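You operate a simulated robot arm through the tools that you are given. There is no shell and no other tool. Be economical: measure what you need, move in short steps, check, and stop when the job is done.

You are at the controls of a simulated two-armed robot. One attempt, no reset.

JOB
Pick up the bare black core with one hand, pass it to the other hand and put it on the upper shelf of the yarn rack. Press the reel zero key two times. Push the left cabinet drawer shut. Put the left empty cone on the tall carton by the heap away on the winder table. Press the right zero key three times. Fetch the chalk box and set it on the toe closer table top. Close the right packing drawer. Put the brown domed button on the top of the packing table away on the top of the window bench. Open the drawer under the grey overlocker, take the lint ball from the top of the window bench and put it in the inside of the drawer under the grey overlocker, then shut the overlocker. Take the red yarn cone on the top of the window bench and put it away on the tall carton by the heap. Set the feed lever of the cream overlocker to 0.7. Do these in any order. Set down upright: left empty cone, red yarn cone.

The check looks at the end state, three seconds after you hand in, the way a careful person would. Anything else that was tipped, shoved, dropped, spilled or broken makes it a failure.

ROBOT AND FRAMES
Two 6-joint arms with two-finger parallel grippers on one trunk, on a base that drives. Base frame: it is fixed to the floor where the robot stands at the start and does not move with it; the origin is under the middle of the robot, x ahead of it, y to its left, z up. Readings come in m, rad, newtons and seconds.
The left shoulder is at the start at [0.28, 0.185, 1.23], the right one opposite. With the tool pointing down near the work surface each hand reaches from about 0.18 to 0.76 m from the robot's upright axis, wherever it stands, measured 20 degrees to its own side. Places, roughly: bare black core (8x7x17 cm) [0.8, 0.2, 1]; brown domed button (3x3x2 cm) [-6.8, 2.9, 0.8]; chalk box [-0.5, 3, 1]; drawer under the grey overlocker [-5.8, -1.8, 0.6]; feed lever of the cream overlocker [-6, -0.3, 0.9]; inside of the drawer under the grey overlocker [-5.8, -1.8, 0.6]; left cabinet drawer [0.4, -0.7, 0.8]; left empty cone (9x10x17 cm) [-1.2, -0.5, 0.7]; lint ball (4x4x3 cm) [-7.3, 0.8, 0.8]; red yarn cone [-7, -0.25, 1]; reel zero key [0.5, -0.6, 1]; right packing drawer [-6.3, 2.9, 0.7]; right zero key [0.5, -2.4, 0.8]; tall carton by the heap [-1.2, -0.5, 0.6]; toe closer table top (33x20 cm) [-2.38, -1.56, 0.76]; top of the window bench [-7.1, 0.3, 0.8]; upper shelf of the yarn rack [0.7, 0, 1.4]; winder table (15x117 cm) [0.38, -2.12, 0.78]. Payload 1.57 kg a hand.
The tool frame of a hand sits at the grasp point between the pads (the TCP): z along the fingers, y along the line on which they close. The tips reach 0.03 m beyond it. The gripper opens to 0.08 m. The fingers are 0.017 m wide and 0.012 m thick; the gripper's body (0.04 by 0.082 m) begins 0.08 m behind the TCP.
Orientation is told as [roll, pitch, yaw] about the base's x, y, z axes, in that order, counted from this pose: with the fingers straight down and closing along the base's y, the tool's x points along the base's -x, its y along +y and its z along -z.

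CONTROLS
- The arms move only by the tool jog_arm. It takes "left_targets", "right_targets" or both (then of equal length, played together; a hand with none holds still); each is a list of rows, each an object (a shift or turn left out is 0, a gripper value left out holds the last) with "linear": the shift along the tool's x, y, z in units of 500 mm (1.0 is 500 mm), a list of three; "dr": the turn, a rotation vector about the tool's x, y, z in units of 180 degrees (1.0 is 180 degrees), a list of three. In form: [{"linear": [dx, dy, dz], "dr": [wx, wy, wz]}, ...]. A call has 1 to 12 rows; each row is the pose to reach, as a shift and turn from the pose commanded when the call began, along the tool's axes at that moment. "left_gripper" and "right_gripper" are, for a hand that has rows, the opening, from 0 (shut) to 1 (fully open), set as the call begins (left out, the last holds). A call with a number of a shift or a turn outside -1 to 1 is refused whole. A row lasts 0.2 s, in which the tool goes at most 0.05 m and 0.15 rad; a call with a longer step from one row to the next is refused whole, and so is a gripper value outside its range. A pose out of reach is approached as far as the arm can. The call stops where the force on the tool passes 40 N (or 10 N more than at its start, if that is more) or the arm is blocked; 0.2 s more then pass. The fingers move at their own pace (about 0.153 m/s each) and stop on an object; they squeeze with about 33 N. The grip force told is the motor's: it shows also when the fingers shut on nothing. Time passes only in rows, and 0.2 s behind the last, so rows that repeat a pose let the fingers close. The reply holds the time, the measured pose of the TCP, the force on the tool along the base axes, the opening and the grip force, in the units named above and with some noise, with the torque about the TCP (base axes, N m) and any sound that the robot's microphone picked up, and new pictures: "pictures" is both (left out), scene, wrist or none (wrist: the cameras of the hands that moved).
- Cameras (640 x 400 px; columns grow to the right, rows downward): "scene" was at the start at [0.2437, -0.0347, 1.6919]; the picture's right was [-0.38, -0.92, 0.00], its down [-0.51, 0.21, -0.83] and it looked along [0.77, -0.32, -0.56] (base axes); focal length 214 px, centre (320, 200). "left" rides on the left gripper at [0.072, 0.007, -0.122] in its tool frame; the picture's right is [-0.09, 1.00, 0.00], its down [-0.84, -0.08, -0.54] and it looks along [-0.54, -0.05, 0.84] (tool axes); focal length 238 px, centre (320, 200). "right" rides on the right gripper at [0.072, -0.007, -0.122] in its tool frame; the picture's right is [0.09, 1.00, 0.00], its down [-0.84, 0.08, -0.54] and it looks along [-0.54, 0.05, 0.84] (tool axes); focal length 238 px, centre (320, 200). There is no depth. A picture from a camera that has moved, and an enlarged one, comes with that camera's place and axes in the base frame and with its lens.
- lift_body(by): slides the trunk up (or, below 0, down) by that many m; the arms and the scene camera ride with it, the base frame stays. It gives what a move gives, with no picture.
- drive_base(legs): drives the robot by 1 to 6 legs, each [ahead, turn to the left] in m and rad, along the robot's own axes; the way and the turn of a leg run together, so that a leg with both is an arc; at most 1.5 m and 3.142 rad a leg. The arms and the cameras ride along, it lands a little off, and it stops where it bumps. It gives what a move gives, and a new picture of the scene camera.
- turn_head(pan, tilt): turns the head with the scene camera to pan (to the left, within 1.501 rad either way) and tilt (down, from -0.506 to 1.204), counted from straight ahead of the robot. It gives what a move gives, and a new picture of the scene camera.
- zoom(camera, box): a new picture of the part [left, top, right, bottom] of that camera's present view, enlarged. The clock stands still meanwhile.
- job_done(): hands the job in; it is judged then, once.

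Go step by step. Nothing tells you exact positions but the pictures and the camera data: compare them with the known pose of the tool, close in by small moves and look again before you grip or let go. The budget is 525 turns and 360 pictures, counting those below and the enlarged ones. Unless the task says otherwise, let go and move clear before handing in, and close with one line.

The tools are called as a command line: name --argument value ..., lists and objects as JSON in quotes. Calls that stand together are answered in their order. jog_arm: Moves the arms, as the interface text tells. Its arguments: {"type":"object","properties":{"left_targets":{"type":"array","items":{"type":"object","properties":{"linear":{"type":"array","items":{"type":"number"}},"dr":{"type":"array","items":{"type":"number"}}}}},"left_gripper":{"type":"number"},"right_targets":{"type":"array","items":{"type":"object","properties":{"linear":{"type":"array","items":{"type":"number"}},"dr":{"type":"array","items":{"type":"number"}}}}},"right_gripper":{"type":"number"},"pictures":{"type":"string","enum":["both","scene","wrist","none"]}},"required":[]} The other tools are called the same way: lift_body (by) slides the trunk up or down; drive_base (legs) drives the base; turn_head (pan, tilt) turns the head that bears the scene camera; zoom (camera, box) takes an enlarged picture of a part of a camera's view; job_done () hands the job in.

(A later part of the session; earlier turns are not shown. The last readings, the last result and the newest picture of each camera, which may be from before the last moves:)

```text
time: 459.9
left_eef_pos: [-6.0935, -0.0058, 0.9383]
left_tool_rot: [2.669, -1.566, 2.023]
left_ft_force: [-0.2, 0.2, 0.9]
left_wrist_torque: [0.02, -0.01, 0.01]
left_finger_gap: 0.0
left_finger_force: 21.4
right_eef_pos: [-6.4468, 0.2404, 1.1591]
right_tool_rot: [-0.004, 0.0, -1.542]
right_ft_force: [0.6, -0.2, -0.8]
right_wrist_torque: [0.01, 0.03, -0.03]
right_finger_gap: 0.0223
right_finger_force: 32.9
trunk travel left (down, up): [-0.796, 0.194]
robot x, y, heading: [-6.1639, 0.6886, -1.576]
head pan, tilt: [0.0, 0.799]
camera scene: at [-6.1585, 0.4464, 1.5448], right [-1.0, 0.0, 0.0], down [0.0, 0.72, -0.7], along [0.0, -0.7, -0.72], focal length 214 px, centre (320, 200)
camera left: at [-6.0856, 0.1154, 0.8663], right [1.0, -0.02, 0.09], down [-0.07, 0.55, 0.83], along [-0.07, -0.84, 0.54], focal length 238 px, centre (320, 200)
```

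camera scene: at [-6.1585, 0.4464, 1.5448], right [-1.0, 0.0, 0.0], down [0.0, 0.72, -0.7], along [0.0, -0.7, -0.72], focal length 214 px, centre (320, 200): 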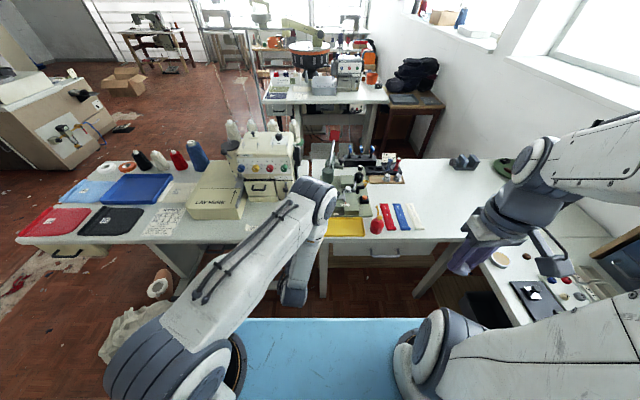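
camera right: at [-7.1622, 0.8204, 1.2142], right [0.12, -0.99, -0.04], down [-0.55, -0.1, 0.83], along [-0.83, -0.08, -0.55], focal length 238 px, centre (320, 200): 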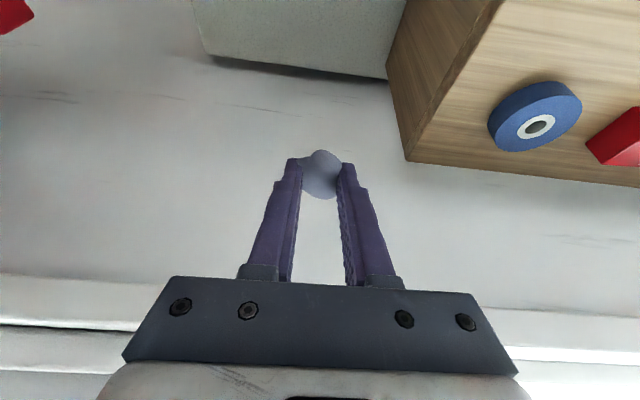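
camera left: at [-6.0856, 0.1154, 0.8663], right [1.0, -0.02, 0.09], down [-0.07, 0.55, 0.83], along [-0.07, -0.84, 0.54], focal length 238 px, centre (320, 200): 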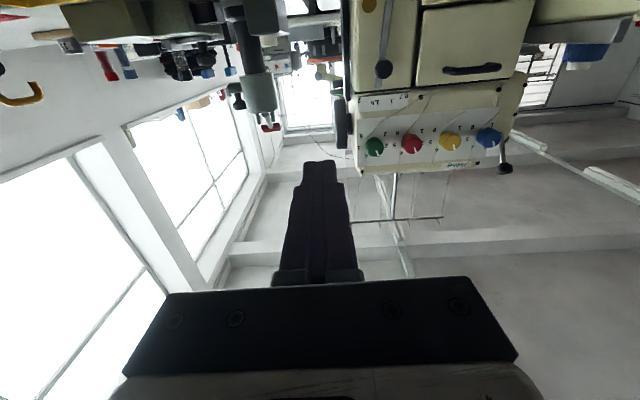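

Horizontal pointing works. Knob is at ≈(-6.0125, -0.238, 0.90). I'll use a ~57° tilt so the camera stays clear of the table labels, and approach on the knob's west side.

jog_arm --left_targets '[{"linear": [0.01, 0.02, 0.04], "dr": [0, 0.045, 0]}, {"linear": [0.02, 0.04, 0.09], "dr": [0, 0.09, 0]}, {"linear": [0.035, 0.06, 0.14], "dr": [0, 0.135, 0]}, {"linear": [0.05, 0.075, 0.19], "dr": [0, 0.18, 0]}]' --pictures "wrist"

```text
time: 460.9
left_eef_pos: [-6.0571, -0.1028, 0.9141]
left_tool_rot: [0.006, -1.005, -1.598]
left_ft_force: [-0.6, -0.1, 0.5]
left_wrist_torque: [0.01, -0.04, 0.01]
left_finger_gap: 0.0001
left_finger_force: 21.6
right_eef_pos: [-6.446, 0.2399, 1.1596]
right_tool_rot: [-0.004, -0.001, -1.54]
right_ft_force: [0.3, -0.1, -0.2]
right_wrist_torque: [0.0, -0.01, 0.02]
right_finger_gap: 0.0223
right_finger_force: 32.9
trunk travel left (down, up): [-0.796, 0.194]
robot x, y, heading: [-6.156, 0.6892, -1.573]
head pan, tilt: [0.0, 0.799]
camera left: at [-6.0493, 0.0391, 0.9184], right [0.99, -0.07, 0.08], down [-0.08, 0.01, 1.0], along [-0.07, -1.0, 0.01], focal length 238 px, centre (320, 200)
```

left: 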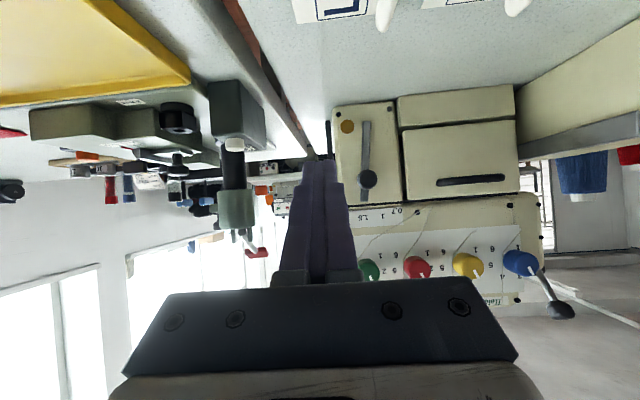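

zoom --camera "left" --box '[310, 95, 470, 295]'

```text
2.00 times, centred on (390, 195) of left
camera zoom: at [-6.0493, 0.0391, 0.9184], right [0.99, -0.07, 0.08], down [-0.08, 0.01, 1.0], along [-0.07, -1.0, 0.01], focal length 477 px, centre (180, 210)
```

zoom: 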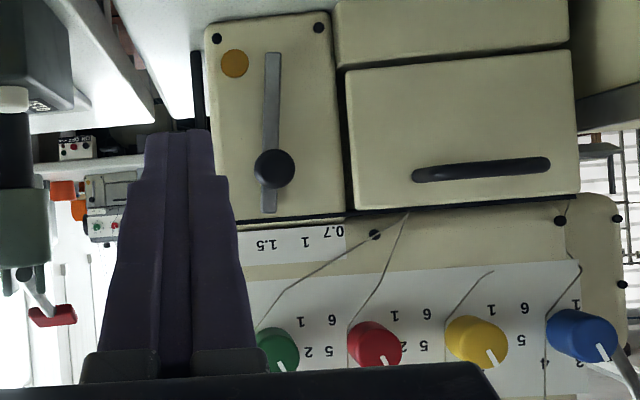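

From this frontal view the lever reads exactly 1.5; to reach 0.7 it must rotate ≈22°, i.e. knob ≈2.6 cm east. Slide in beside the knob.

jog_arm --left_targets '[{"linear": [-0.04, 0.005, 0.068]}, {"linear": [-0.08, 0.01, 0.137]}, {"linear": [-0.105, 0.013, 0.178]}, {"linear": [-0.123, 0.015, 0.206]}]' --pictures "none"

zoom --camera "left" --box '[270, 80, 510, 260]'

```text
time: 461.9
left_eef_pos: [-6.0534, -0.2221, 0.9104]
left_tool_rot: [0.005, -1.005, -1.597]
left_ft_force: [0.2, 0.7, -0.5]
left_wrist_torque: [0.01, 0.02, 0.01]
left_finger_gap: 0.0
left_finger_force: 21.0
right_eef_pos: [-6.4462, 0.2412, 1.1588]
right_tool_rot: [-0.005, -0.002, -1.541]
right_ft_force: [-0.1, 1.0, -0.3]
right_wrist_torque: [-0.01, 0.0, 0.0]
right_finger_gap: 0.0224
right_finger_force: 32.9
trunk travel left (down, up): [-0.796, 0.194]
robot x, y, heading: [-6.1597, 0.6912, -1.573]
head pan, tilt: [0.0, 0.799]
```

```text
2.22 times, centred on (390, 170) of left
camera zoom: at [-6.0453, -0.0809, 0.9152], right [0.99, -0.07, 0.08], down [-0.08, 0.01, 1.0], along [-0.07, -1.0, 0.01], focal length 530 px, centre (164, 267)
```

zoom: 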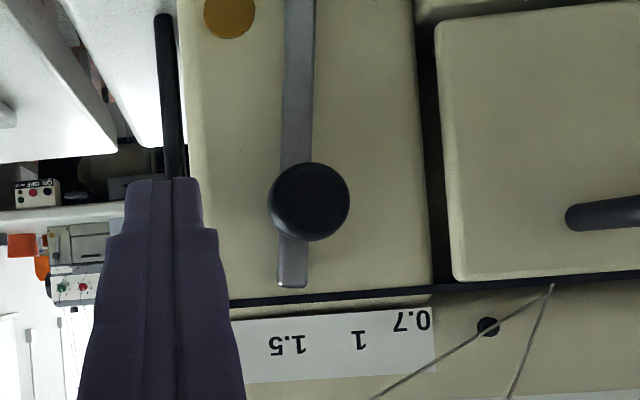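

jog_arm --left_targets '[{"linear": [0, 0.015, 0]}, {"linear": [0, 0.03, 0]}, {"linear": [0, 0.042, 0]}, {"linear": [0, 0.054, 0]}, {"linear": [0, 0.066, 0]}]' --pictures "none"

zoom --camera "left" --box '[270, 80, 510, 260]'

```text
time: 463.1
left_eef_pos: [-6.0204, -0.2235, 0.9107]
left_tool_rot: [0.004, -1.007, -1.597]
left_ft_force: [-0.4, 0.2, -0.5]
left_wrist_torque: [-0.01, 0.0, 0.0]
left_finger_gap: 0.0
left_finger_force: 21.0
right_eef_pos: [-6.4469, 0.2407, 1.1582]
right_tool_rot: [-0.004, 0.0, -1.541]
right_ft_force: [-0.1, 0.8, -0.8]
right_wrist_torque: [0.01, 0.03, -0.02]
right_finger_gap: 0.0219
right_finger_force: 33.0
trunk travel left (down, up): [-0.796, 0.194]
robot x, y, heading: [-6.159, 0.6872, -1.581]
head pan, tilt: [0.0, 0.799]
```

```text
2.22 times, centred on (390, 170) of left
camera zoom: at [-6.012, -0.0816, 0.9152], right [0.99, -0.07, 0.08], down [-0.08, 0.01, 1.0], along [-0.07, -1.0, 0.01], focal length 530 px, centre (164, 267)
```

zoom: 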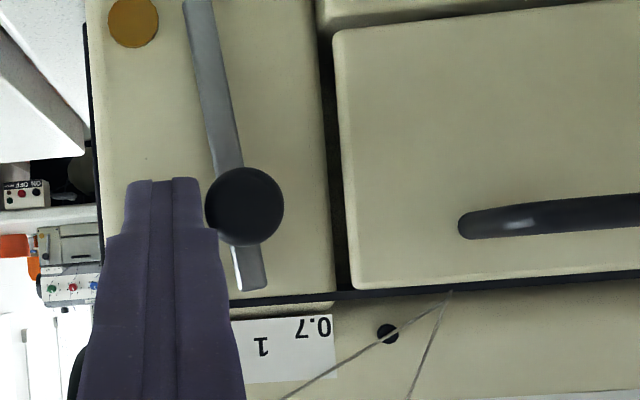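

It now points at 1. Another ~9° needed: 1 cm more.

jog_arm --left_targets '[{"linear": [0, 0.01, 0]}, {"linear": [0, 0.02, 0]}]' --pictures "none"

zoom --camera "left" --box '[250, 80, 490, 260]'

```text
time: 463.7
left_eef_pos: [-6.0105, -0.2237, 0.9114]
left_tool_rot: [0.006, -1.006, -1.6]
left_ft_force: [0.9, -0.2, -0.2]
left_wrist_torque: [-0.01, -0.01, -0.02]
left_finger_gap: 0.0
left_finger_force: 20.9
right_eef_pos: [-6.4471, 0.2407, 1.1592]
right_tool_rot: [-0.003, 0.002, -1.542]
right_ft_force: [0.7, -0.3, 0.4]
right_wrist_torque: [-0.01, -0.01, 0.02]
right_finger_gap: 0.0224
right_finger_force: 32.9
trunk travel left (down, up): [-0.796, 0.194]
robot x, y, heading: [-6.1568, 0.687, -1.579]
head pan, tilt: [0.0, 0.799]
```

```text
2.22 times, centred on (370, 170) of left
camera zoom: at [-6.0021, -0.0817, 0.9154], right [0.99, -0.07, 0.08], down [-0.08, 0.01, 1.0], along [-0.07, -1.0, 0.01], focal length 530 px, centre (209, 267)
```

zoom: 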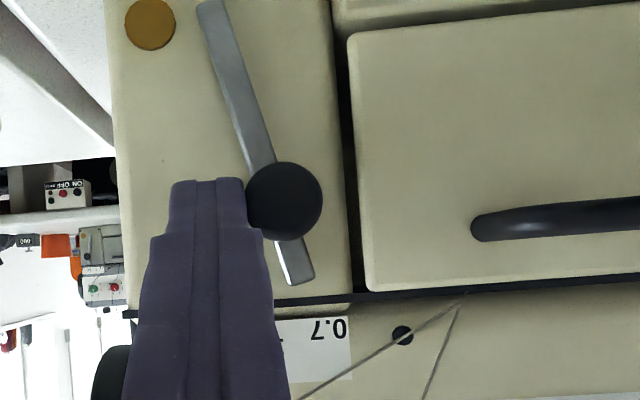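

Almost: by my reading ≈0.76 now. Nudge 2.5 mm more.

jog_arm --left_targets '[{"linear": [0, 0.0026, 0]}, {"linear": [0, 0.0052, 0]}]' --pictures "none"

jog_arm --left_targets '[{"linear": [0, -0.02, 0]}, {"linear": [0, -0.06, 0]}, {"linear": [0.04, -0.08, -0.07]}, {"linear": [0.08, -0.08, -0.14]}, {"linear": [0.12, -0.08, -0.2]}]' --pictures "none"

zoom --camera "left" --box '[310, 95, 470, 295]'

```text
time: 464.3
left_eef_pos: [-6.0073, -0.2233, 0.9102]
left_tool_rot: [0.004, -1.005, -1.596]
left_ft_force: [0.4, 0.1, -1.1]
left_wrist_torque: [-0.01, 0.01, -0.02]
left_finger_gap: 0.0001
left_finger_force: 21.1
right_eef_pos: [-6.4459, 0.2405, 1.1589]
right_tool_rot: [-0.003, 0.0, -1.539]
right_ft_force: [-0.9, -0.1, -0.2]
right_wrist_torque: [0.0, -0.01, 0.0]
right_finger_gap: 0.0222
right_finger_force: 33.5
trunk travel left (down, up): [-0.796, 0.194]
robot x, y, heading: [-6.1571, 0.6903, -1.575]
head pan, tilt: [0.0, 0.799]
```

```text
time: 465.5
left_eef_pos: [-6.046, -0.1062, 0.914]
left_tool_rot: [0.005, -1.007, -1.597]
left_ft_force: [0.5, 0.3, -1.4]
left_wrist_torque: [-0.03, -0.02, 0.0]
left_finger_gap: 0.0
left_finger_force: 21.3
right_eef_pos: [-6.4464, 0.2405, 1.158]
right_tool_rot: [-0.004, -0.001, -1.541]
right_ft_force: [-0.4, 0.3, -0.5]
right_wrist_torque: [0.01, 0.03, 0.05]
right_finger_gap: 0.022
right_finger_force: 32.9
trunk travel left (down, up): [-0.796, 0.194]
robot x, y, heading: [-6.1562, 0.6891, -1.577]
head pan, tilt: [0.0, 0.799]
```

```text
2.00 times, centred on (390, 195) of left
camera zoom: at [-6.0379, 0.0357, 0.9184], right [0.99, -0.07, 0.08], down [-0.08, 0.01, 1.0], along [-0.07, -1.0, 0.01], focal length 477 px, centre (180, 210)
```

zoom: 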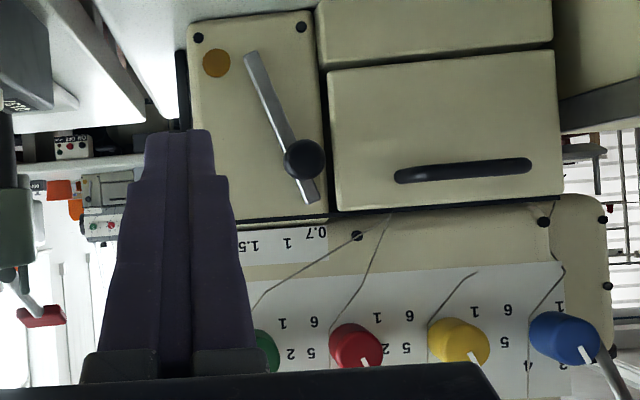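

zoom --camera "left" --box '[350, 95, 430, 225]'

```text
3.08 times, centred on (390, 160) of left
camera zoom: at [-6.0379, 0.0357, 0.9184], right [0.99, -0.07, 0.08], down [-0.08, 0.01, 1.0], along [-0.07, -1.0, 0.01], focal length 733 px, centre (105, 323)
```

zoom: 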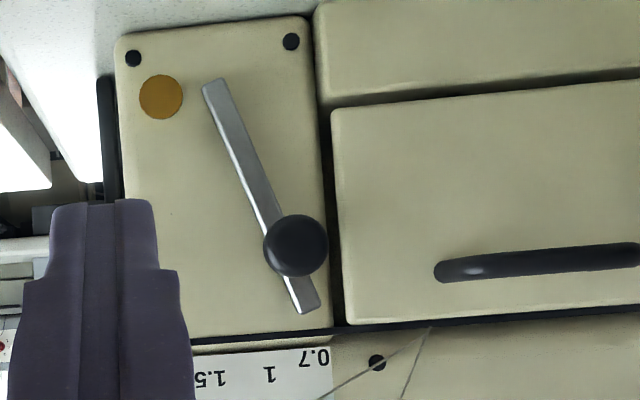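

Zoomed measurement says it overshot by ~2–3° (≈0.66). I'll come round to the knob's east side and nudge it back a touch.

jog_arm --left_targets '[{"linear": [0, 0.09, 0]}, {"linear": [0, 0.18, 0]}, {"linear": [0, 0.195, 0]}, {"linear": [-0.045, 0.195, 0.07]}, {"linear": [-0.09, 0.195, 0.14]}, {"linear": [-0.12, 0.195, 0.201]}]' --pictures "none"

zoom --camera "left" --box '[200, 80, 440, 260]'

```text
time: 466.9
left_eef_pos: [-5.9495, -0.2258, 0.9105]
left_tool_rot: [0.005, -1.005, -1.596]
left_ft_force: [-0.1, 0.1, 0.0]
left_wrist_torque: [0.01, 0.01, 0.02]
left_finger_gap: 0.0003
left_finger_force: 21.1
right_eef_pos: [-6.4478, 0.2398, 1.1584]
right_tool_rot: [-0.002, 0.0, -1.541]
right_ft_force: [-1.0, -0.4, 0.0]
right_wrist_torque: [0.01, 0.01, -0.01]
right_finger_gap: 0.0222
right_finger_force: 32.7
trunk travel left (down, up): [-0.796, 0.194]
robot x, y, heading: [-6.158, 0.6911, -1.578]
head pan, tilt: [0.0, 0.799]
```

```text
2.22 times, centred on (320, 170) of left
camera zoom: at [-5.9424, -0.0835, 0.9153], right [0.99, -0.07, 0.08], down [-0.08, 0.01, 1.0], along [-0.07, -1.0, 0.01], focal length 530 px, centre (320, 267)
```

zoom: 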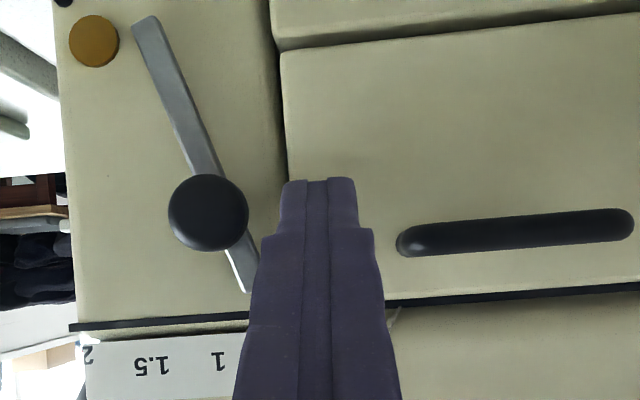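

jog_arm --left_targets '[{"linear": [0, -0.01, 0]}, {"linear": [0, -0.018, 0]}, {"linear": [0, -0.022, 0]}, {"linear": [0, -0.025, 0]}]' --pictures "none"

jog_arm --left_targets '[{"linear": [0, 0.03, 0]}, {"linear": [0.04, 0.03, -0.07]}, {"linear": [0.08, 0.03, -0.14]}, {"linear": [0.12, 0.03, -0.2]}, {"linear": [0.12, -0.06, -0.2]}, {"linear": [0.12, -0.15, -0.2]}, {"linear": [0.12, -0.18, -0.2]}]' --pictures "none"

zoom --camera "left" --box '[350, 95, 430, 225]'

```text
time: 467.9
left_eef_pos: [-5.9615, -0.226, 0.9094]
left_tool_rot: [0.005, -1.007, -1.594]
left_ft_force: [1.7, 0.2, 0.5]
left_wrist_torque: [0.01, -0.03, 0.03]
left_finger_gap: 0.0
left_finger_force: 20.9
right_eef_pos: [-6.447, 0.2409, 1.1577]
right_tool_rot: [-0.002, 0.0, -1.542]
right_ft_force: [-0.3, -0.1, 0.6]
right_wrist_torque: [0.0, -0.02, 0.01]
right_finger_gap: 0.0221
right_finger_force: 33.0
trunk travel left (down, up): [-0.796, 0.194]
robot x, y, heading: [-6.1599, 0.6861, -1.576]
head pan, tilt: [0.0, 0.799]
```

```text
time: 469.5
left_eef_pos: [-6.0511, -0.1065, 0.9129]
left_tool_rot: [0.006, -1.004, -1.598]
left_ft_force: [-0.2, 0.1, 0.2]
left_wrist_torque: [0.02, -0.02, -0.02]
left_finger_gap: 0.0003
left_finger_force: 21.7
right_eef_pos: [-6.4478, 0.2404, 1.158]
right_tool_rot: [-0.004, -0.001, -1.54]
right_ft_force: [0.4, 0.4, -0.1]
right_wrist_torque: [0.01, -0.02, 0.0]
right_finger_gap: 0.0219
right_finger_force: 32.9
trunk travel left (down, up): [-0.796, 0.194]
robot x, y, heading: [-6.1592, 0.6884, -1.576]
head pan, tilt: [0.0, 0.799]
```

```text
3.08 times, centred on (390, 160) of left
camera zoom: at [-6.0422, 0.0356, 0.9173], right [0.99, -0.07, 0.08], down [-0.08, 0.01, 1.0], along [-0.07, -1.0, 0.01], focal length 733 px, centre (105, 323)
```

zoom: 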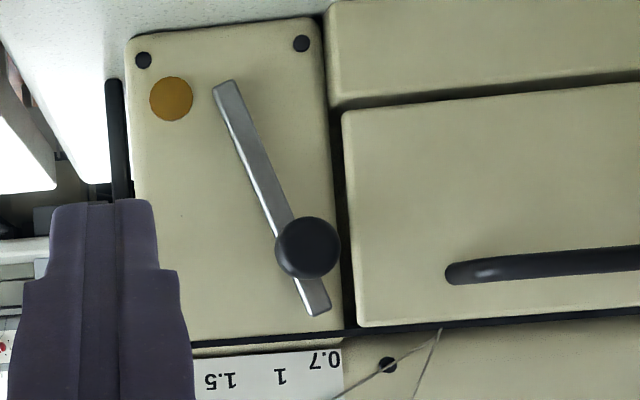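

Barely changed – contact had only just begun. Repeat with 3 mm more.

jog_arm --left_targets '[{"linear": [0, 0.09, 0]}, {"linear": [0, 0.18, 0]}, {"linear": [0, 0.205, 0]}, {"linear": [-0.045, 0.205, 0.07]}, {"linear": [-0.09, 0.205, 0.14]}, {"linear": [-0.12, 0.205, 0.2]}, {"linear": [-0.12, 0.19, 0.2]}, {"linear": [-0.12, 0.182, 0.2]}, {"linear": [-0.12, 0.177, 0.2]}]' --pictures "none"

```text
time: 471.5
left_eef_pos: [-5.9633, -0.2252, 0.9103]
left_tool_rot: [0.004, -1.01, -1.594]
left_ft_force: [2.1, -1.1, 2.1]
left_wrist_torque: [-0.07, -0.01, 0.06]
left_finger_gap: 0.0
left_finger_force: 21.4
right_eef_pos: [-6.4468, 0.2408, 1.1577]
right_tool_rot: [-0.003, -0.001, -1.543]
right_ft_force: [0.1, 1.1, 0.2]
right_wrist_torque: [0.01, -0.01, 0.02]
right_finger_gap: 0.022
right_finger_force: 33.1
trunk travel left (down, up): [-0.796, 0.194]
robot x, y, heading: [-6.1565, 0.6868, -1.578]
head pan, tilt: [0.0, 0.799]
```

jog_arm --left_targets '[{"linear": [0, -0.003, 0]}, {"linear": [0, -0.005, 0]}]' --pictures "none"

jog_arm --left_targets '[{"linear": [0, 0.03, 0]}, {"linear": [0.04, 0.03, -0.07]}, {"linear": [0.08, 0.03, -0.14]}, {"linear": [0.12, 0.03, -0.2]}, {"linear": [0.12, -0.06, -0.2]}, {"linear": [0.12, -0.15, -0.2]}, {"linear": [0.12, -0.175, -0.2]}]' --pictures "none"

zoom --camera "left" --box '[350, 95, 430, 225]'

```text
time: 472.1
left_eef_pos: [-5.9658, -0.2244, 0.9106]
left_tool_rot: [0.005, -1.006, -1.598]
left_ft_force: [0.9, 0.0, 1.5]
left_wrist_torque: [0.02, 0.01, 0.0]
left_finger_gap: 0.0001
left_finger_force: 21.0
right_eef_pos: [-6.4471, 0.2408, 1.1578]
right_tool_rot: [-0.003, 0.0, -1.541]
right_ft_force: [0.0, 0.5, -0.4]
right_wrist_torque: [-0.06, -0.04, 0.0]
right_finger_gap: 0.0217
right_finger_force: 33.1
trunk travel left (down, up): [-0.796, 0.194]
robot x, y, heading: [-6.1594, 0.6871, -1.576]
head pan, tilt: [0.0, 0.799]
```

```text
time: 473.7
left_eef_pos: [-6.0509, -0.1062, 0.9127]
left_tool_rot: [0.005, -1.007, -1.595]
left_ft_force: [-1.1, -0.7, 0.4]
left_wrist_torque: [-0.01, 0.01, 0.0]
left_finger_gap: 0.0
left_finger_force: 21.1
right_eef_pos: [-6.4462, 0.2396, 1.1575]
right_tool_rot: [-0.002, 0.0, -1.542]
right_ft_force: [-0.4, 0.4, 0.2]
right_wrist_torque: [0.04, 0.01, 0.0]
right_finger_gap: 0.0217
right_finger_force: 32.6
trunk travel left (down, up): [-0.796, 0.194]
robot x, y, heading: [-6.1584, 0.6866, -1.571]
head pan, tilt: [0.0, 0.799]
```

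```text
3.08 times, centred on (390, 160) of left
camera zoom: at [-6.0433, 0.0359, 0.9175], right [0.99, -0.07, 0.08], down [-0.08, 0.01, 1.0], along [-0.07, -1.0, 0.01], focal length 733 px, centre (105, 323)
```

zoom: 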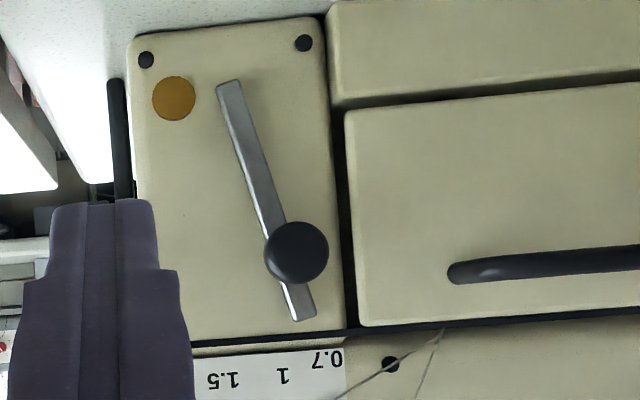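

Now ≈17.8° (≈0.76); target ≈20.3°. Nudge from the west again, to finger x≈-6.009.

jog_arm --left_targets '[{"linear": [-0.04, 0.0, 0.068]}, {"linear": [-0.08, 0.0, 0.137]}, {"linear": [-0.12, 0.005, 0.2]}, {"linear": [-0.12, 0.04, 0.2]}, {"linear": [-0.12, 0.07, 0.2]}, {"linear": [-0.12, 0.084, 0.2]}]' --pictures "none"

jog_arm --left_targets '[{"linear": [0, 0, 0]}]' --pictures "none"

```text
time: 475.1
left_eef_pos: [-6.0121, -0.2234, 0.9106]
left_tool_rot: [0.004, -1.007, -1.597]
left_ft_force: [1.0, 0.7, 0.1]
left_wrist_torque: [-0.02, 0.01, -0.03]
left_finger_gap: 0.0001
left_finger_force: 21.3
right_eef_pos: [-6.4474, 0.2405, 1.1574]
right_tool_rot: [-0.004, 0.002, -1.541]
right_ft_force: [0.4, 0.0, 0.0]
right_wrist_torque: [0.0, 0.0, -0.01]
right_finger_gap: 0.0217
right_finger_force: 32.6
trunk travel left (down, up): [-0.796, 0.194]
robot x, y, heading: [-6.158, 0.686, -1.578]
head pan, tilt: [0.0, 0.799]
```

```text
time: 475.5
left_eef_pos: [-6.0124, -0.2233, 0.9096]
left_tool_rot: [0.004, -1.008, -1.598]
left_ft_force: [0.4, -0.1, -0.4]
left_wrist_torque: [-0.02, 0.0, 0.01]
left_finger_gap: 0.0
left_finger_force: 21.8
right_eef_pos: [-6.4474, 0.2402, 1.1584]
right_tool_rot: [-0.004, 0.001, -1.54]
right_ft_force: [-0.2, 0.6, -0.3]
right_wrist_torque: [0.01, -0.03, -0.02]
right_finger_gap: 0.0217
right_finger_force: 33.1
trunk travel left (down, up): [-0.796, 0.194]
robot x, y, heading: [-6.1622, 0.687, -1.578]
head pan, tilt: [0.0, 0.799]
```

jog_arm --left_targets '[{"linear": [0, 0.0035, 0]}, {"linear": [0, 0.0068, 0]}]' --pictures "none"

jog_arm --left_targets '[{"linear": [0, -0.02, 0]}, {"linear": [0, -0.06, 0]}, {"linear": [0.04, -0.085, -0.07]}, {"linear": [0.08, -0.085, -0.14]}, {"linear": [0.12, -0.085, -0.2]}]' --pictures "none"

zoom --camera "left" --box '[350, 95, 430, 225]'

```text
time: 476.1
left_eef_pos: [-6.0078, -0.2231, 0.9097]
left_tool_rot: [0.005, -1.007, -1.597]
left_ft_force: [0.1, 0.0, -0.1]
left_wrist_torque: [0.02, -0.04, 0.0]
left_finger_gap: 0.0
left_finger_force: 21.3
right_eef_pos: [-6.4471, 0.2401, 1.1586]
right_tool_rot: [-0.003, 0.0, -1.543]
right_ft_force: [0.3, 0.3, -0.5]
right_wrist_torque: [-0.03, -0.02, 0.0]
right_finger_gap: 0.0219
right_finger_force: 33.5
trunk travel left (down, up): [-0.796, 0.194]
robot x, y, heading: [-6.1567, 0.687, -1.574]
head pan, tilt: [0.0, 0.799]
```

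```text
time: 477.3
left_eef_pos: [-6.048, -0.107, 0.9145]
left_tool_rot: [0.006, -1.007, -1.597]
left_ft_force: [-0.1, 1.3, -0.7]
left_wrist_torque: [0.02, 0.02, 0.01]
left_finger_gap: 0.0001
left_finger_force: 21.2
right_eef_pos: [-6.4469, 0.2401, 1.1589]
right_tool_rot: [-0.004, 0.001, -1.541]
right_ft_force: [-0.1, 0.6, -0.3]
right_wrist_torque: [0.0, -0.01, 0.0]
right_finger_gap: 0.0216
right_finger_force: 32.7
trunk travel left (down, up): [-0.796, 0.194]
robot x, y, heading: [-6.1559, 0.6838, -1.579]
head pan, tilt: [0.0, 0.799]
```

```text
3.08 times, centred on (390, 160) of left
camera zoom: at [-6.0402, 0.0355, 0.9188], right [0.99, -0.07, 0.08], down [-0.08, 0.01, 1.0], along [-0.07, -1.0, 0.01], focal length 733 px, centre (105, 323)
```

zoom: 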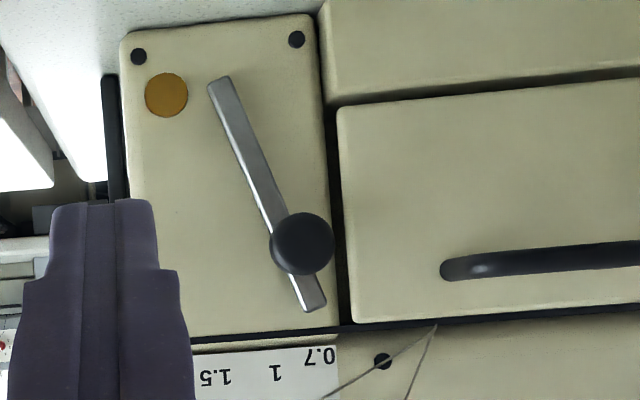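

Overshot again (≈23°). Fine tuning from the east side, with commanded increments calibrated from the last pushes.

jog_arm --left_targets '[{"linear": [0, 0.09, 0]}, {"linear": [0, 0.18, 0]}, {"linear": [0, 0.205, 0]}, {"linear": [-0.045, 0.205, 0.07]}, {"linear": [-0.09, 0.205, 0.14]}, {"linear": [-0.12, 0.205, 0.2]}, {"linear": [-0.12, 0.19, 0.2]}, {"linear": [-0.12, 0.18, 0.2]}, {"linear": [-0.12, 0.1735, 0.2]}, {"linear": [-0.12, 0.1735, 0.2]}]' --pictures "none"

jog_arm --left_targets '[{"linear": [0, 0.03, 0]}, {"linear": [0.04, 0.03, -0.07]}, {"linear": [0.08, 0.03, -0.14]}, {"linear": [0.12, 0.03, -0.2]}, {"linear": [0.12, -0.06, -0.2]}, {"linear": [0.12, -0.15, -0.2]}, {"linear": [0.12, -0.17, -0.2]}]' --pictures "none"

zoom --camera "left" --box '[350, 95, 430, 225]'

```text
time: 479.5
left_eef_pos: [-5.9636, -0.2258, 0.9107]
left_tool_rot: [0.004, -1.008, -1.594]
left_ft_force: [2.4, -0.4, 2.5]
left_wrist_torque: [-0.02, 0.0, 0.05]
left_finger_gap: 0.0
left_finger_force: 21.5
right_eef_pos: [-6.4484, 0.2404, 1.1588]
right_tool_rot: [-0.005, 0.001, -1.542]
right_ft_force: [0.2, -0.3, -0.1]
right_wrist_torque: [-0.02, 0.0, -0.01]
right_finger_gap: 0.0218
right_finger_force: 33.3
trunk travel left (down, up): [-0.796, 0.194]
robot x, y, heading: [-6.1588, 0.6864, -1.571]
head pan, tilt: [0.0, 0.799]
```

```text
time: 481.1
left_eef_pos: [-6.0479, -0.107, 0.9136]
left_tool_rot: [0.004, -1.008, -1.596]
left_ft_force: [-1.2, -0.4, 0.5]
left_wrist_torque: [-0.01, -0.03, 0.02]
left_finger_gap: 0.0002
left_finger_force: 21.5
right_eef_pos: [-6.4472, 0.2404, 1.1577]
right_tool_rot: [-0.004, 0.0, -1.541]
right_ft_force: [-0.1, 0.3, 0.4]
right_wrist_torque: [0.0, 0.03, -0.01]
right_finger_gap: 0.0216
right_finger_force: 33.3
trunk travel left (down, up): [-0.796, 0.194]
robot x, y, heading: [-6.1607, 0.688, -1.575]
head pan, tilt: [0.0, 0.799]
```

```text
3.08 times, centred on (390, 160) of left
camera zoom: at [-6.039, 0.0356, 0.9179], right [0.99, -0.07, 0.08], down [-0.08, 0.01, 1.0], along [-0.07, -1.0, 0.01], focal length 733 px, centre (105, 323)
```

zoom: 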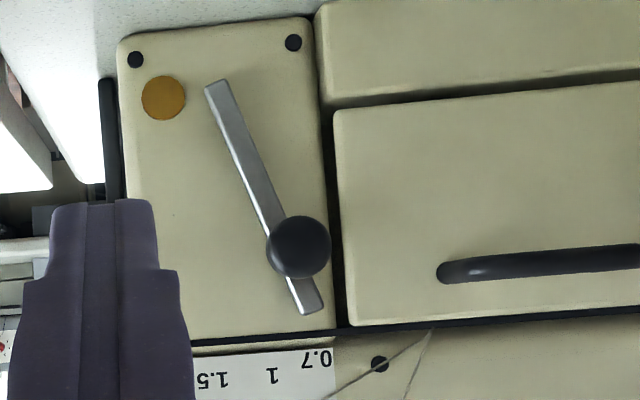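

Contact without motion (stiction). Push 1 mm further than last time.

jog_arm --left_targets '[{"linear": [0, 0.09, 0]}, {"linear": [0, 0.18, 0]}, {"linear": [0, 0.2, 0]}, {"linear": [-0.045, 0.2, 0.07]}, {"linear": [-0.09, 0.2, 0.14]}, {"linear": [-0.12, 0.2, 0.2]}, {"linear": [-0.12, 0.185, 0.2]}, {"linear": [-0.12, 0.172, 0.2]}, {"linear": [-0.12, 0.1675, 0.2]}, {"linear": [-0.12, 0.1675, 0.2]}]' --pictures "none"

zoom --camera "left" --box '[200, 80, 440, 260]'

```text
time: 483.3
left_eef_pos: [-5.9651, -0.2249, 0.9114]
left_tool_rot: [0.005, -1.006, -1.598]
left_ft_force: [0.3, -0.6, 0.4]
left_wrist_torque: [0.02, 0.0, 0.03]
left_finger_gap: 0.0
left_finger_force: 21.6
right_eef_pos: [-6.4472, 0.2403, 1.1589]
right_tool_rot: [-0.004, 0.0, -1.54]
right_ft_force: [-1.0, 0.1, 0.1]
right_wrist_torque: [-0.02, 0.02, 0.0]
right_finger_gap: 0.0215
right_finger_force: 33.3
trunk travel left (down, up): [-0.796, 0.194]
robot x, y, heading: [-6.1594, 0.6892, -1.578]
head pan, tilt: [0.0, 0.799]
```

```text
2.22 times, centred on (320, 170) of left
camera zoom: at [-5.9579, -0.0831, 0.9151], right [0.99, -0.07, 0.08], down [-0.08, 0.01, 1.0], along [-0.07, -1.0, 0.01], focal length 530 px, centre (320, 267)
```

zoom: 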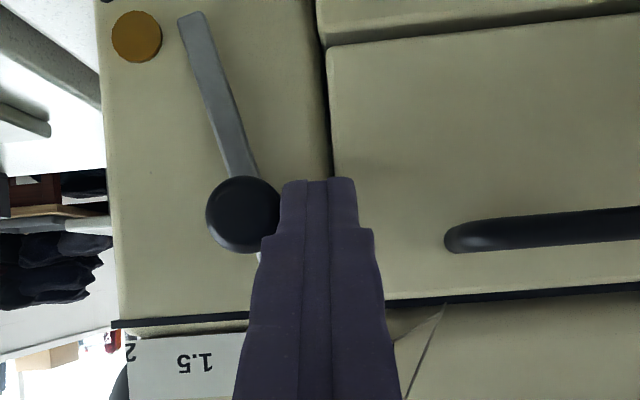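

jog_arm --left_targets '[{"linear": [0, 0.03, 0]}, {"linear": [0.04, 0.03, -0.07]}, {"linear": [0.08, 0.03, -0.14]}, {"linear": [0.12, 0.03, -0.2]}, {"linear": [0.12, -0.06, -0.2]}, {"linear": [0.12, -0.15, -0.2]}, {"linear": [0.12, -0.17, -0.2]}]' --pictures "none"

zoom --camera "left" --box '[350, 95, 430, 225]'

```text
time: 484.9
left_eef_pos: [-6.0476, -0.1059, 0.9122]
left_tool_rot: [0.005, -1.005, -1.596]
left_ft_force: [0.0, -0.3, 0.7]
left_wrist_torque: [0.0, 0.04, 0.01]
left_finger_gap: 0.0
left_finger_force: 21.3
right_eef_pos: [-6.4473, 0.2407, 1.1573]
right_tool_rot: [-0.005, 0.0, -1.54]
right_ft_force: [-0.5, 0.0, -0.1]
right_wrist_torque: [0.01, -0.02, 0.01]
right_finger_gap: 0.0212
right_finger_force: 32.5
trunk travel left (down, up): [-0.796, 0.194]
robot x, y, heading: [-6.1544, 0.6875, -1.576]
head pan, tilt: [0.0, 0.799]
```

```text
3.08 times, centred on (390, 160) of left
camera zoom: at [-6.0396, 0.0358, 0.9174], right [0.99, -0.07, 0.08], down [-0.08, 0.01, 1.0], along [-0.07, -1.0, 0.01], focal length 733 px, centre (105, 323)
```

zoom: 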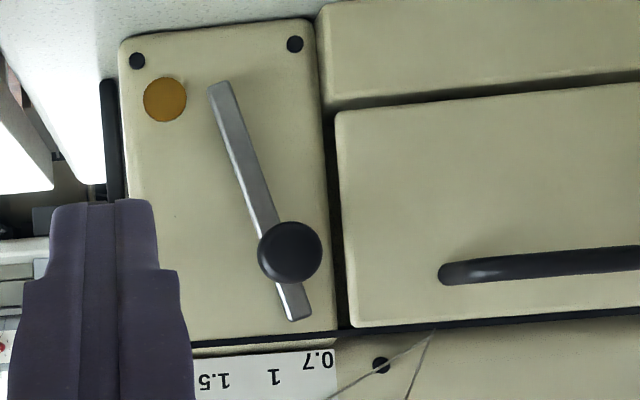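

Lever now reads ≈0.7 (within my reading error). Fold the left hand back and head for the grey overlocker's drawer via the east aisle.

drive_base --legs '[[-0.1, 0]]'

jog_arm --left_targets '[{"linear": [-0.004, 0.038, -0.083], "dr": [0, 0.032, 0]}, {"linear": [-0.007, 0.076, -0.166], "dr": [0, 0.064, 0]}, {"linear": [-0.011, 0.114, -0.249], "dr": [0, 0.096, 0]}, {"linear": [-0.014, 0.152, -0.332], "dr": [0, 0.128, 0]}, {"linear": [-0.018, 0.19, -0.415], "dr": [0, 0.16, 0]}, {"linear": [-0.022, 0.228, -0.498], "dr": [0, 0.192, 0]}, {"linear": [-0.025, 0.266, -0.581], "dr": [0, 0.224, 0]}, {"linear": [-0.029, 0.304, -0.664], "dr": [0, 0.256, 0]}, {"linear": [-0.032, 0.342, -0.747], "dr": [0, 0.288, 0]}, {"linear": [-0.036, 0.38, -0.83], "dr": [0, 0.32, 0]}]' --pictures "none"

drive_base --legs '[[0, 1.57], [1.5, 0], [0.2, 0], [0, -1.57]]'

```text
time: 486.1
left_eef_pos: [-6.0472, -0.0069, 0.9126]
left_tool_rot: [0.007, -1.007, -1.597]
left_ft_force: [-0.1, -0.4, 0.1]
left_wrist_torque: [-0.04, 0.02, 0.04]
left_finger_gap: 0.0002
left_finger_force: 20.7
right_eef_pos: [-6.4468, 0.3416, 1.1565]
right_tool_rot: [-0.005, 0.0, -1.541]
right_ft_force: [0.0, 0.3, -0.5]
right_wrist_torque: [0.02, -0.01, 0.01]
right_finger_gap: 0.0213
right_finger_force: 32.9
trunk travel left (down, up): [-0.796, 0.194]
robot x, y, heading: [-6.1572, 0.7895, -1.575]
head pan, tilt: [0.0, 0.799]
camera scene: at [-6.158, 0.5461, 1.5447], right [-1.0, 0.0, 0.0], down [0.0, 0.72, -0.7], along [0.0, -0.7, -0.72], focal length 214 px, centre (320, 200)
```

scene: 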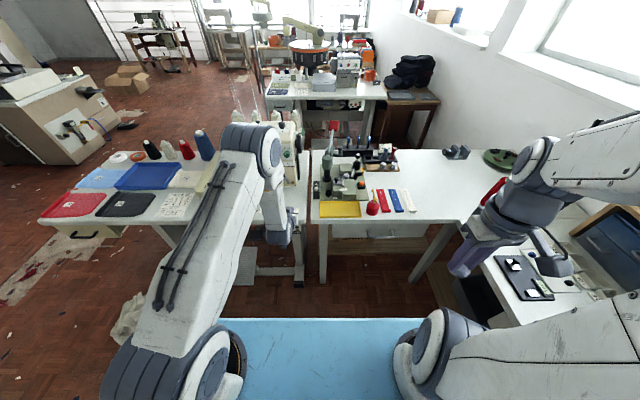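

```text
time: 488.3
left_eef_pos: [-5.8346, 0.312, 1.0886]
left_tool_rot: [-0.057, -0.151, -1.591]
left_ft_force: [1.1, 0.3, -0.4]
left_wrist_torque: [0.03, -0.02, 0.01]
left_finger_gap: 0.0
left_finger_force: 21.8
left hand out of reach, approached as far as the arm can: row 5, 6, 7, 8, 9, 10
right_eef_pos: [-6.4475, 0.3412, 1.1577]
right_tool_rot: [-0.003, 0.001, -1.543]
right_ft_force: [-0.1, 0.5, -0.4]
right_wrist_torque: [-0.02, -0.01, 0.0]
right_finger_gap: 0.0212
right_finger_force: 32.8
trunk travel left (down, up): [-0.796, 0.194]
robot x, y, heading: [-6.1583, 0.785, -1.577]
head pan, tilt: [0.0, 0.799]
```

```text
time: 504.5
left_eef_pos: [-4.1573, 0.2643, 1.0882]
left_tool_rot: [-0.057, -0.152, -1.628]
left_ft_force: [0.0, 0.4, 0.7]
left_wrist_torque: [-0.01, 0.0, 0.0]
left_finger_gap: 0.0
left_finger_force: 21.3
right_eef_pos: [-4.7668, 0.316, 1.1596]
right_tool_rot: [-0.004, 0.0, -1.577]
right_ft_force: [-0.3, -0.9, 0.6]
right_wrist_torque: [-0.01, -0.01, -0.04]
right_finger_gap: 0.0207
right_finger_force: 32.6
trunk travel left (down, up): [-0.796, 0.194]
robot x, y, heading: [-4.4643, 0.753, -1.606]
head pan, tilt: [0.0, 0.799]
camera scene: at [-4.4712, 0.5109, 1.5448], right [-1.0, 0.04, 0.0], down [0.03, 0.72, -0.7], along [-0.03, -0.7, -0.72], focal length 214 px, centre (320, 200)
```

scene: 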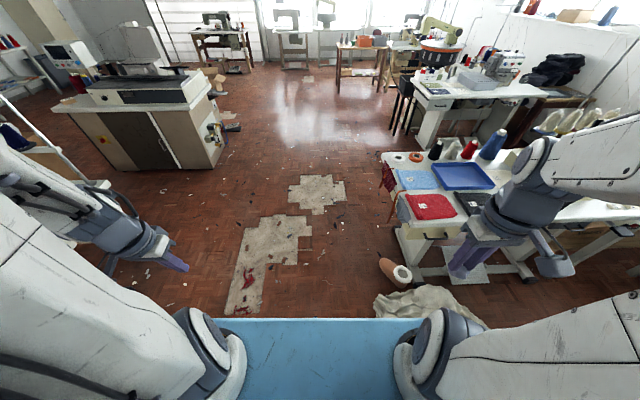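

drive_base --legs '[[0, 0.094], [1.5, 0], [0.46, 0], [0, -1.62]]'

```text
time: 518.8
left_eef_pos: [-4.8412, -1.5336, 1.0873]
left_tool_rot: [-0.056, -0.151, 3.121]
left_ft_force: [-0.2, 0.1, 0.6]
left_wrist_torque: [0.01, 0.01, -0.01]
left_finger_gap: 0.0002
left_finger_force: 21.8
right_eef_pos: [-4.8137, -0.9216, 1.1591]
right_tool_rot: [-0.002, 0.001, -3.109]
right_ft_force: [-0.8, 0.4, -0.2]
right_wrist_torque: [0.01, 0.03, 0.0]
right_finger_gap: 0.0199
right_finger_force: 33.3
trunk travel left (down, up): [-0.796, 0.194]
robot x, y, heading: [-4.3641, -1.2091, 3.139]
head pan, tilt: [0.0, 0.799]
camera scene: at [-4.6041, -1.2096, 1.5448], right [0.0, 1.0, 0.0], down [0.72, 0.0, -0.7], along [-0.7, 0.0, -0.72], focal length 214 px, centre (320, 200)
```

scene: 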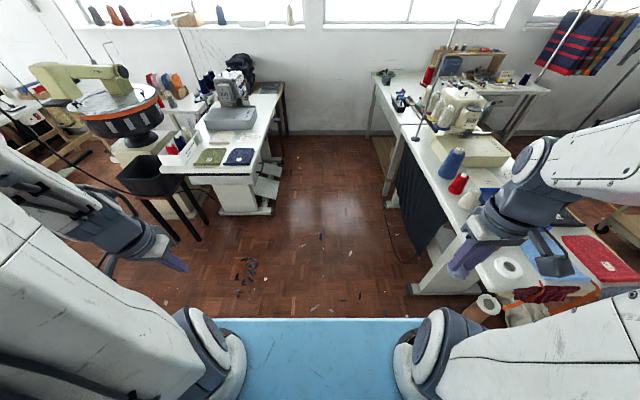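

drive_base --legs '[[1.25, 0], [0, 1.57]]'

zoom --camera "scene" --box '[240, 180, 480, 330]'

```text
time: 528.9
left_eef_pos: [-5.2931, -1.6831, 1.0872]
left_tool_rot: [-0.055, -0.151, -1.593]
left_ft_force: [0.3, 1.0, 0.3]
left_wrist_torque: [0.0, 0.0, 0.0]
left_finger_gap: 0.0001
left_finger_force: 21.2
right_eef_pos: [-5.9064, -1.6543, 1.1573]
right_tool_rot: [-0.004, 0.002, -1.54]
right_ft_force: [0.1, 0.0, -1.2]
right_wrist_torque: [0.0, 0.04, 0.0]
right_finger_gap: 0.0195
right_finger_force: 32.9
trunk travel left (down, up): [-0.796, 0.194]
robot x, y, heading: [-5.6122, -1.2088, -1.573]
head pan, tilt: [0.0, 0.799]
camera scene: at [-5.6163, -1.4484, 1.5448], right [-1.0, 0.0, 0.0], down [0.0, 0.72, -0.7], along [0.0, -0.7, -0.72], focal length 214 px, centre (320, 200)
```

scene: 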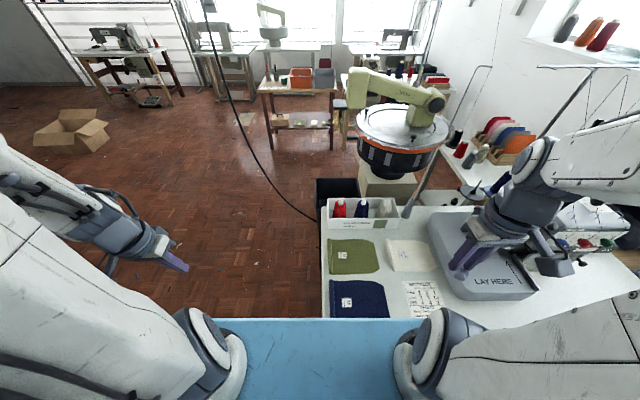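

```text
2.67 times, centred on (360, 255) of scene
camera zoom: at [-5.6163, -1.4484, 1.5448], right [-1.0, 0.0, 0.0], down [0.0, 0.72, -0.7], along [0.0, -0.7, -0.72], focal length 572 px, centre (213, 53)
```

zoom: 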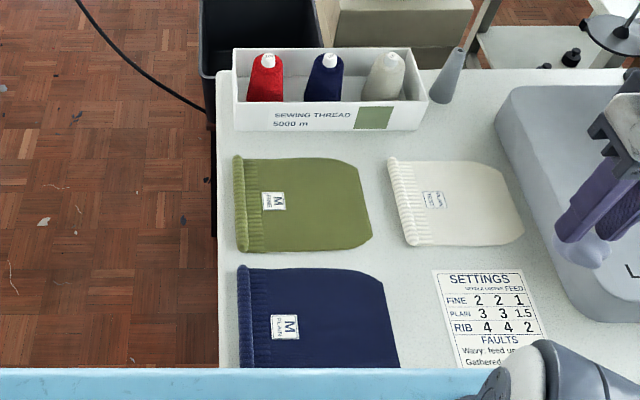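

The chest plate hides the drawer. Back up 0.2 m and look down.

drive_base --legs '[[-0.2, 0]]'

turn_head --pan -0.1 --tilt 0.95

```text
time: 530.5
left_eef_pos: [-5.2928, -1.4837, 1.0873]
left_tool_rot: [-0.057, -0.15, -1.592]
left_ft_force: [1.1, 0.4, -0.2]
left_wrist_torque: [0.01, -0.01, 0.02]
left_finger_gap: 0.0001
left_finger_force: 21.1
right_eef_pos: [-5.9041, -1.4543, 1.1597]
right_tool_rot: [-0.003, 0.0, -1.539]
right_ft_force: [0.6, 0.2, 0.1]
right_wrist_torque: [0.03, 0.01, 0.01]
right_finger_gap: 0.0194
right_finger_force: 32.9
trunk travel left (down, up): [-0.796, 0.194]
robot x, y, heading: [-5.6142, -1.0071, -1.576]
head pan, tilt: [0.0, 0.799]
camera scene: at [-5.6158, -1.2478, 1.5447], right [-1.0, 0.01, 0.0], down [0.0, 0.72, -0.7], along [0.0, -0.7, -0.72], focal length 214 px, centre (320, 200)
```

scene: 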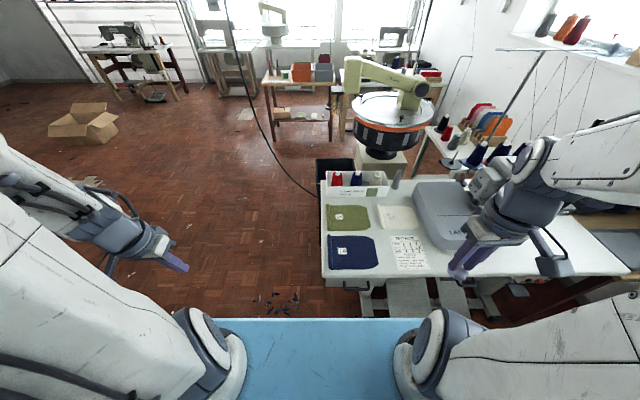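

```text
time: 531.2
left_eef_pos: [-5.2922, -1.4822, 1.0871]
left_tool_rot: [-0.056, -0.152, -1.592]
left_ft_force: [-0.1, -0.1, -0.1]
left_wrist_torque: [-0.02, 0.02, 0.02]
left_finger_gap: 0.0002
left_finger_force: 21.2
right_eef_pos: [-5.9056, -1.4533, 1.1584]
right_tool_rot: [-0.004, 0.001, -1.541]
right_ft_force: [-0.5, 0.0, 0.8]
right_wrist_torque: [0.01, 0.0, 0.0]
right_finger_gap: 0.0
right_finger_force: 21.2
trunk travel left (down, up): [-0.796, 0.194]
robot x, y, heading: [-5.6181, -1.0064, -1.581]
head pan, tilt: [-0.099, 0.949]
camera scene: at [-5.6229, -1.239, 1.5333], right [-0.99, 0.1, 0.0], down [0.08, 0.81, -0.58], along [-0.06, -0.58, -0.81], focal length 214 px, centre (320, 200)
```

scene: 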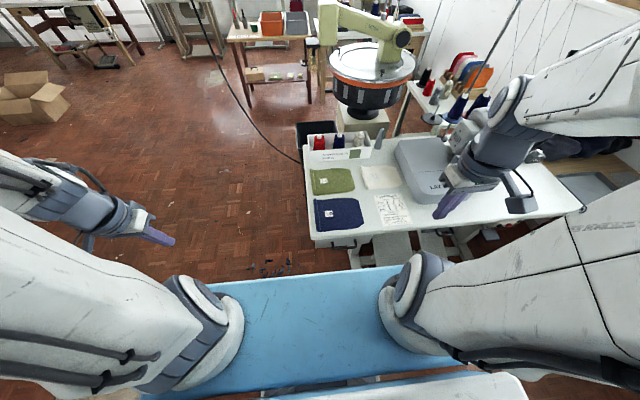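

The lint ball slipped from the right grip just now. Look for it with the right wrist camera.

zoom --camera "right" --box '[0, 0, 640, 400]'

```text
1.00 times, centred on (320, 200) of right (not enlarged: the box is as wide or as high as the picture)
camera zoom: at [-5.9135, -1.3812, 1.2815], right [0.99, 0.12, 0.0], down [0.1, -0.83, 0.54], along [0.06, -0.54, -0.84], focal length 238 px, centre (320, 200)
```

zoom: 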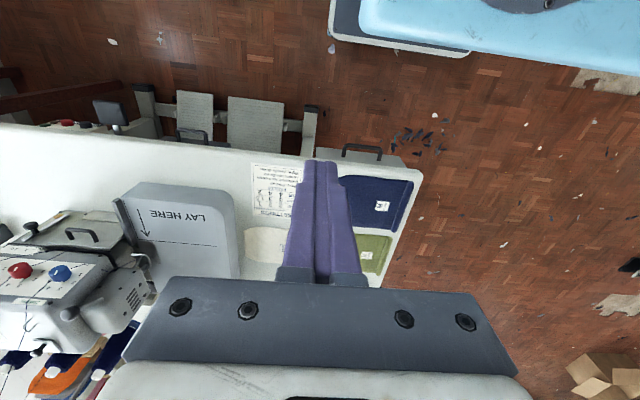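

I see it: a blue-grey ball on the floor at ≈(-5.865, -1.385), just off my base's front-right corner. Back up 0.1 m carefully and lower the trunk to pick it up.

drive_base --legs '[[-0.1, 0]]'

lift_body --by -0.35

zoom --camera "right" --box '[0, 0, 640, 400]'

```text
time: 532.4
left_eef_pos: [-5.2938, -1.3918, 1.0892]
left_tool_rot: [-0.055, -0.15, -1.592]
left_ft_force: [-0.4, -0.1, -0.1]
left_wrist_torque: [-0.02, -0.04, 0.02]
left_finger_gap: 0.0
left_finger_force: 21.6
right_eef_pos: [-5.9043, -1.3612, 1.1586]
right_tool_rot: [-0.004, 0.005, -1.542]
right_ft_force: [-0.6, -0.3, 0.8]
right_wrist_torque: [-0.06, -0.01, -0.04]
right_finger_gap: 0.0
right_finger_force: 21.2
trunk travel left (down, up): [-0.796, 0.194]
robot x, y, heading: [-5.6168, -0.9132, -1.57]
head pan, tilt: [-0.099, 0.949]
camera scene: at [-5.6209, -1.1576, 1.5335], right [-1.0, 0.1, 0.0], down [0.08, 0.81, -0.57], along [-0.06, -0.57, -0.82], focal length 214 px, centre (320, 200)
```

scene: 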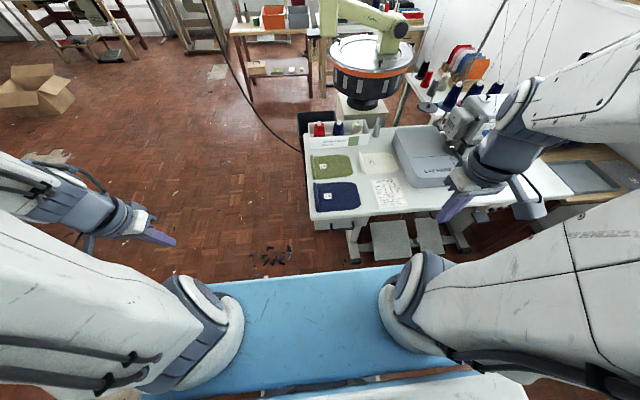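

```text
time: 535.8
left_eef_pos: [-5.2878, -1.3827, 0.7421]
left_tool_rot: [-0.057, -0.153, -1.585]
left_ft_force: [0.4, -0.1, 0.1]
left_wrist_torque: [-0.04, -0.03, -0.03]
left_finger_gap: 0.0
left_finger_force: 21.0
right_eef_pos: [-5.8998, -1.3568, 0.8099]
right_tool_rot: [-0.003, -0.001, -1.534]
right_ft_force: [-0.1, 0.7, -0.3]
right_wrist_torque: [-0.01, 0.03, 0.0]
right_finger_gap: 0.0002
right_finger_force: 21.6
trunk travel left (down, up): [-0.446, 0.544]
robot x, y, heading: [-5.6149, -0.9139, -1.567]
head pan, tilt: [-0.099, 0.949]
```

```text
1.00 times, centred on (320, 200) of right (not enlarged: the box is as wide or as high as the picture)
camera zoom: at [-5.9102, -1.2844, 0.9327], right [0.99, 0.13, 0.0], down [0.11, -0.83, 0.54], along [0.07, -0.54, -0.84], focal length 238 px, centre (320, 200)
```

zoom: 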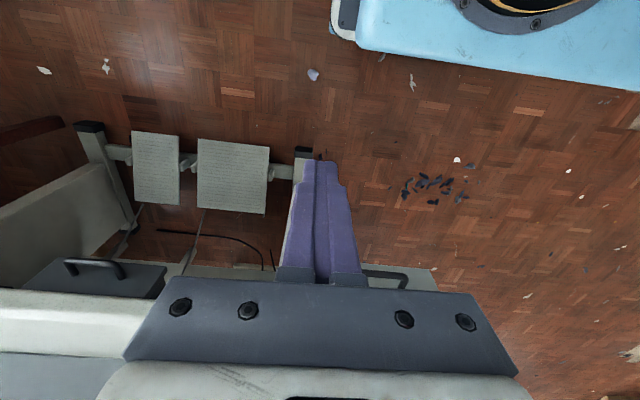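

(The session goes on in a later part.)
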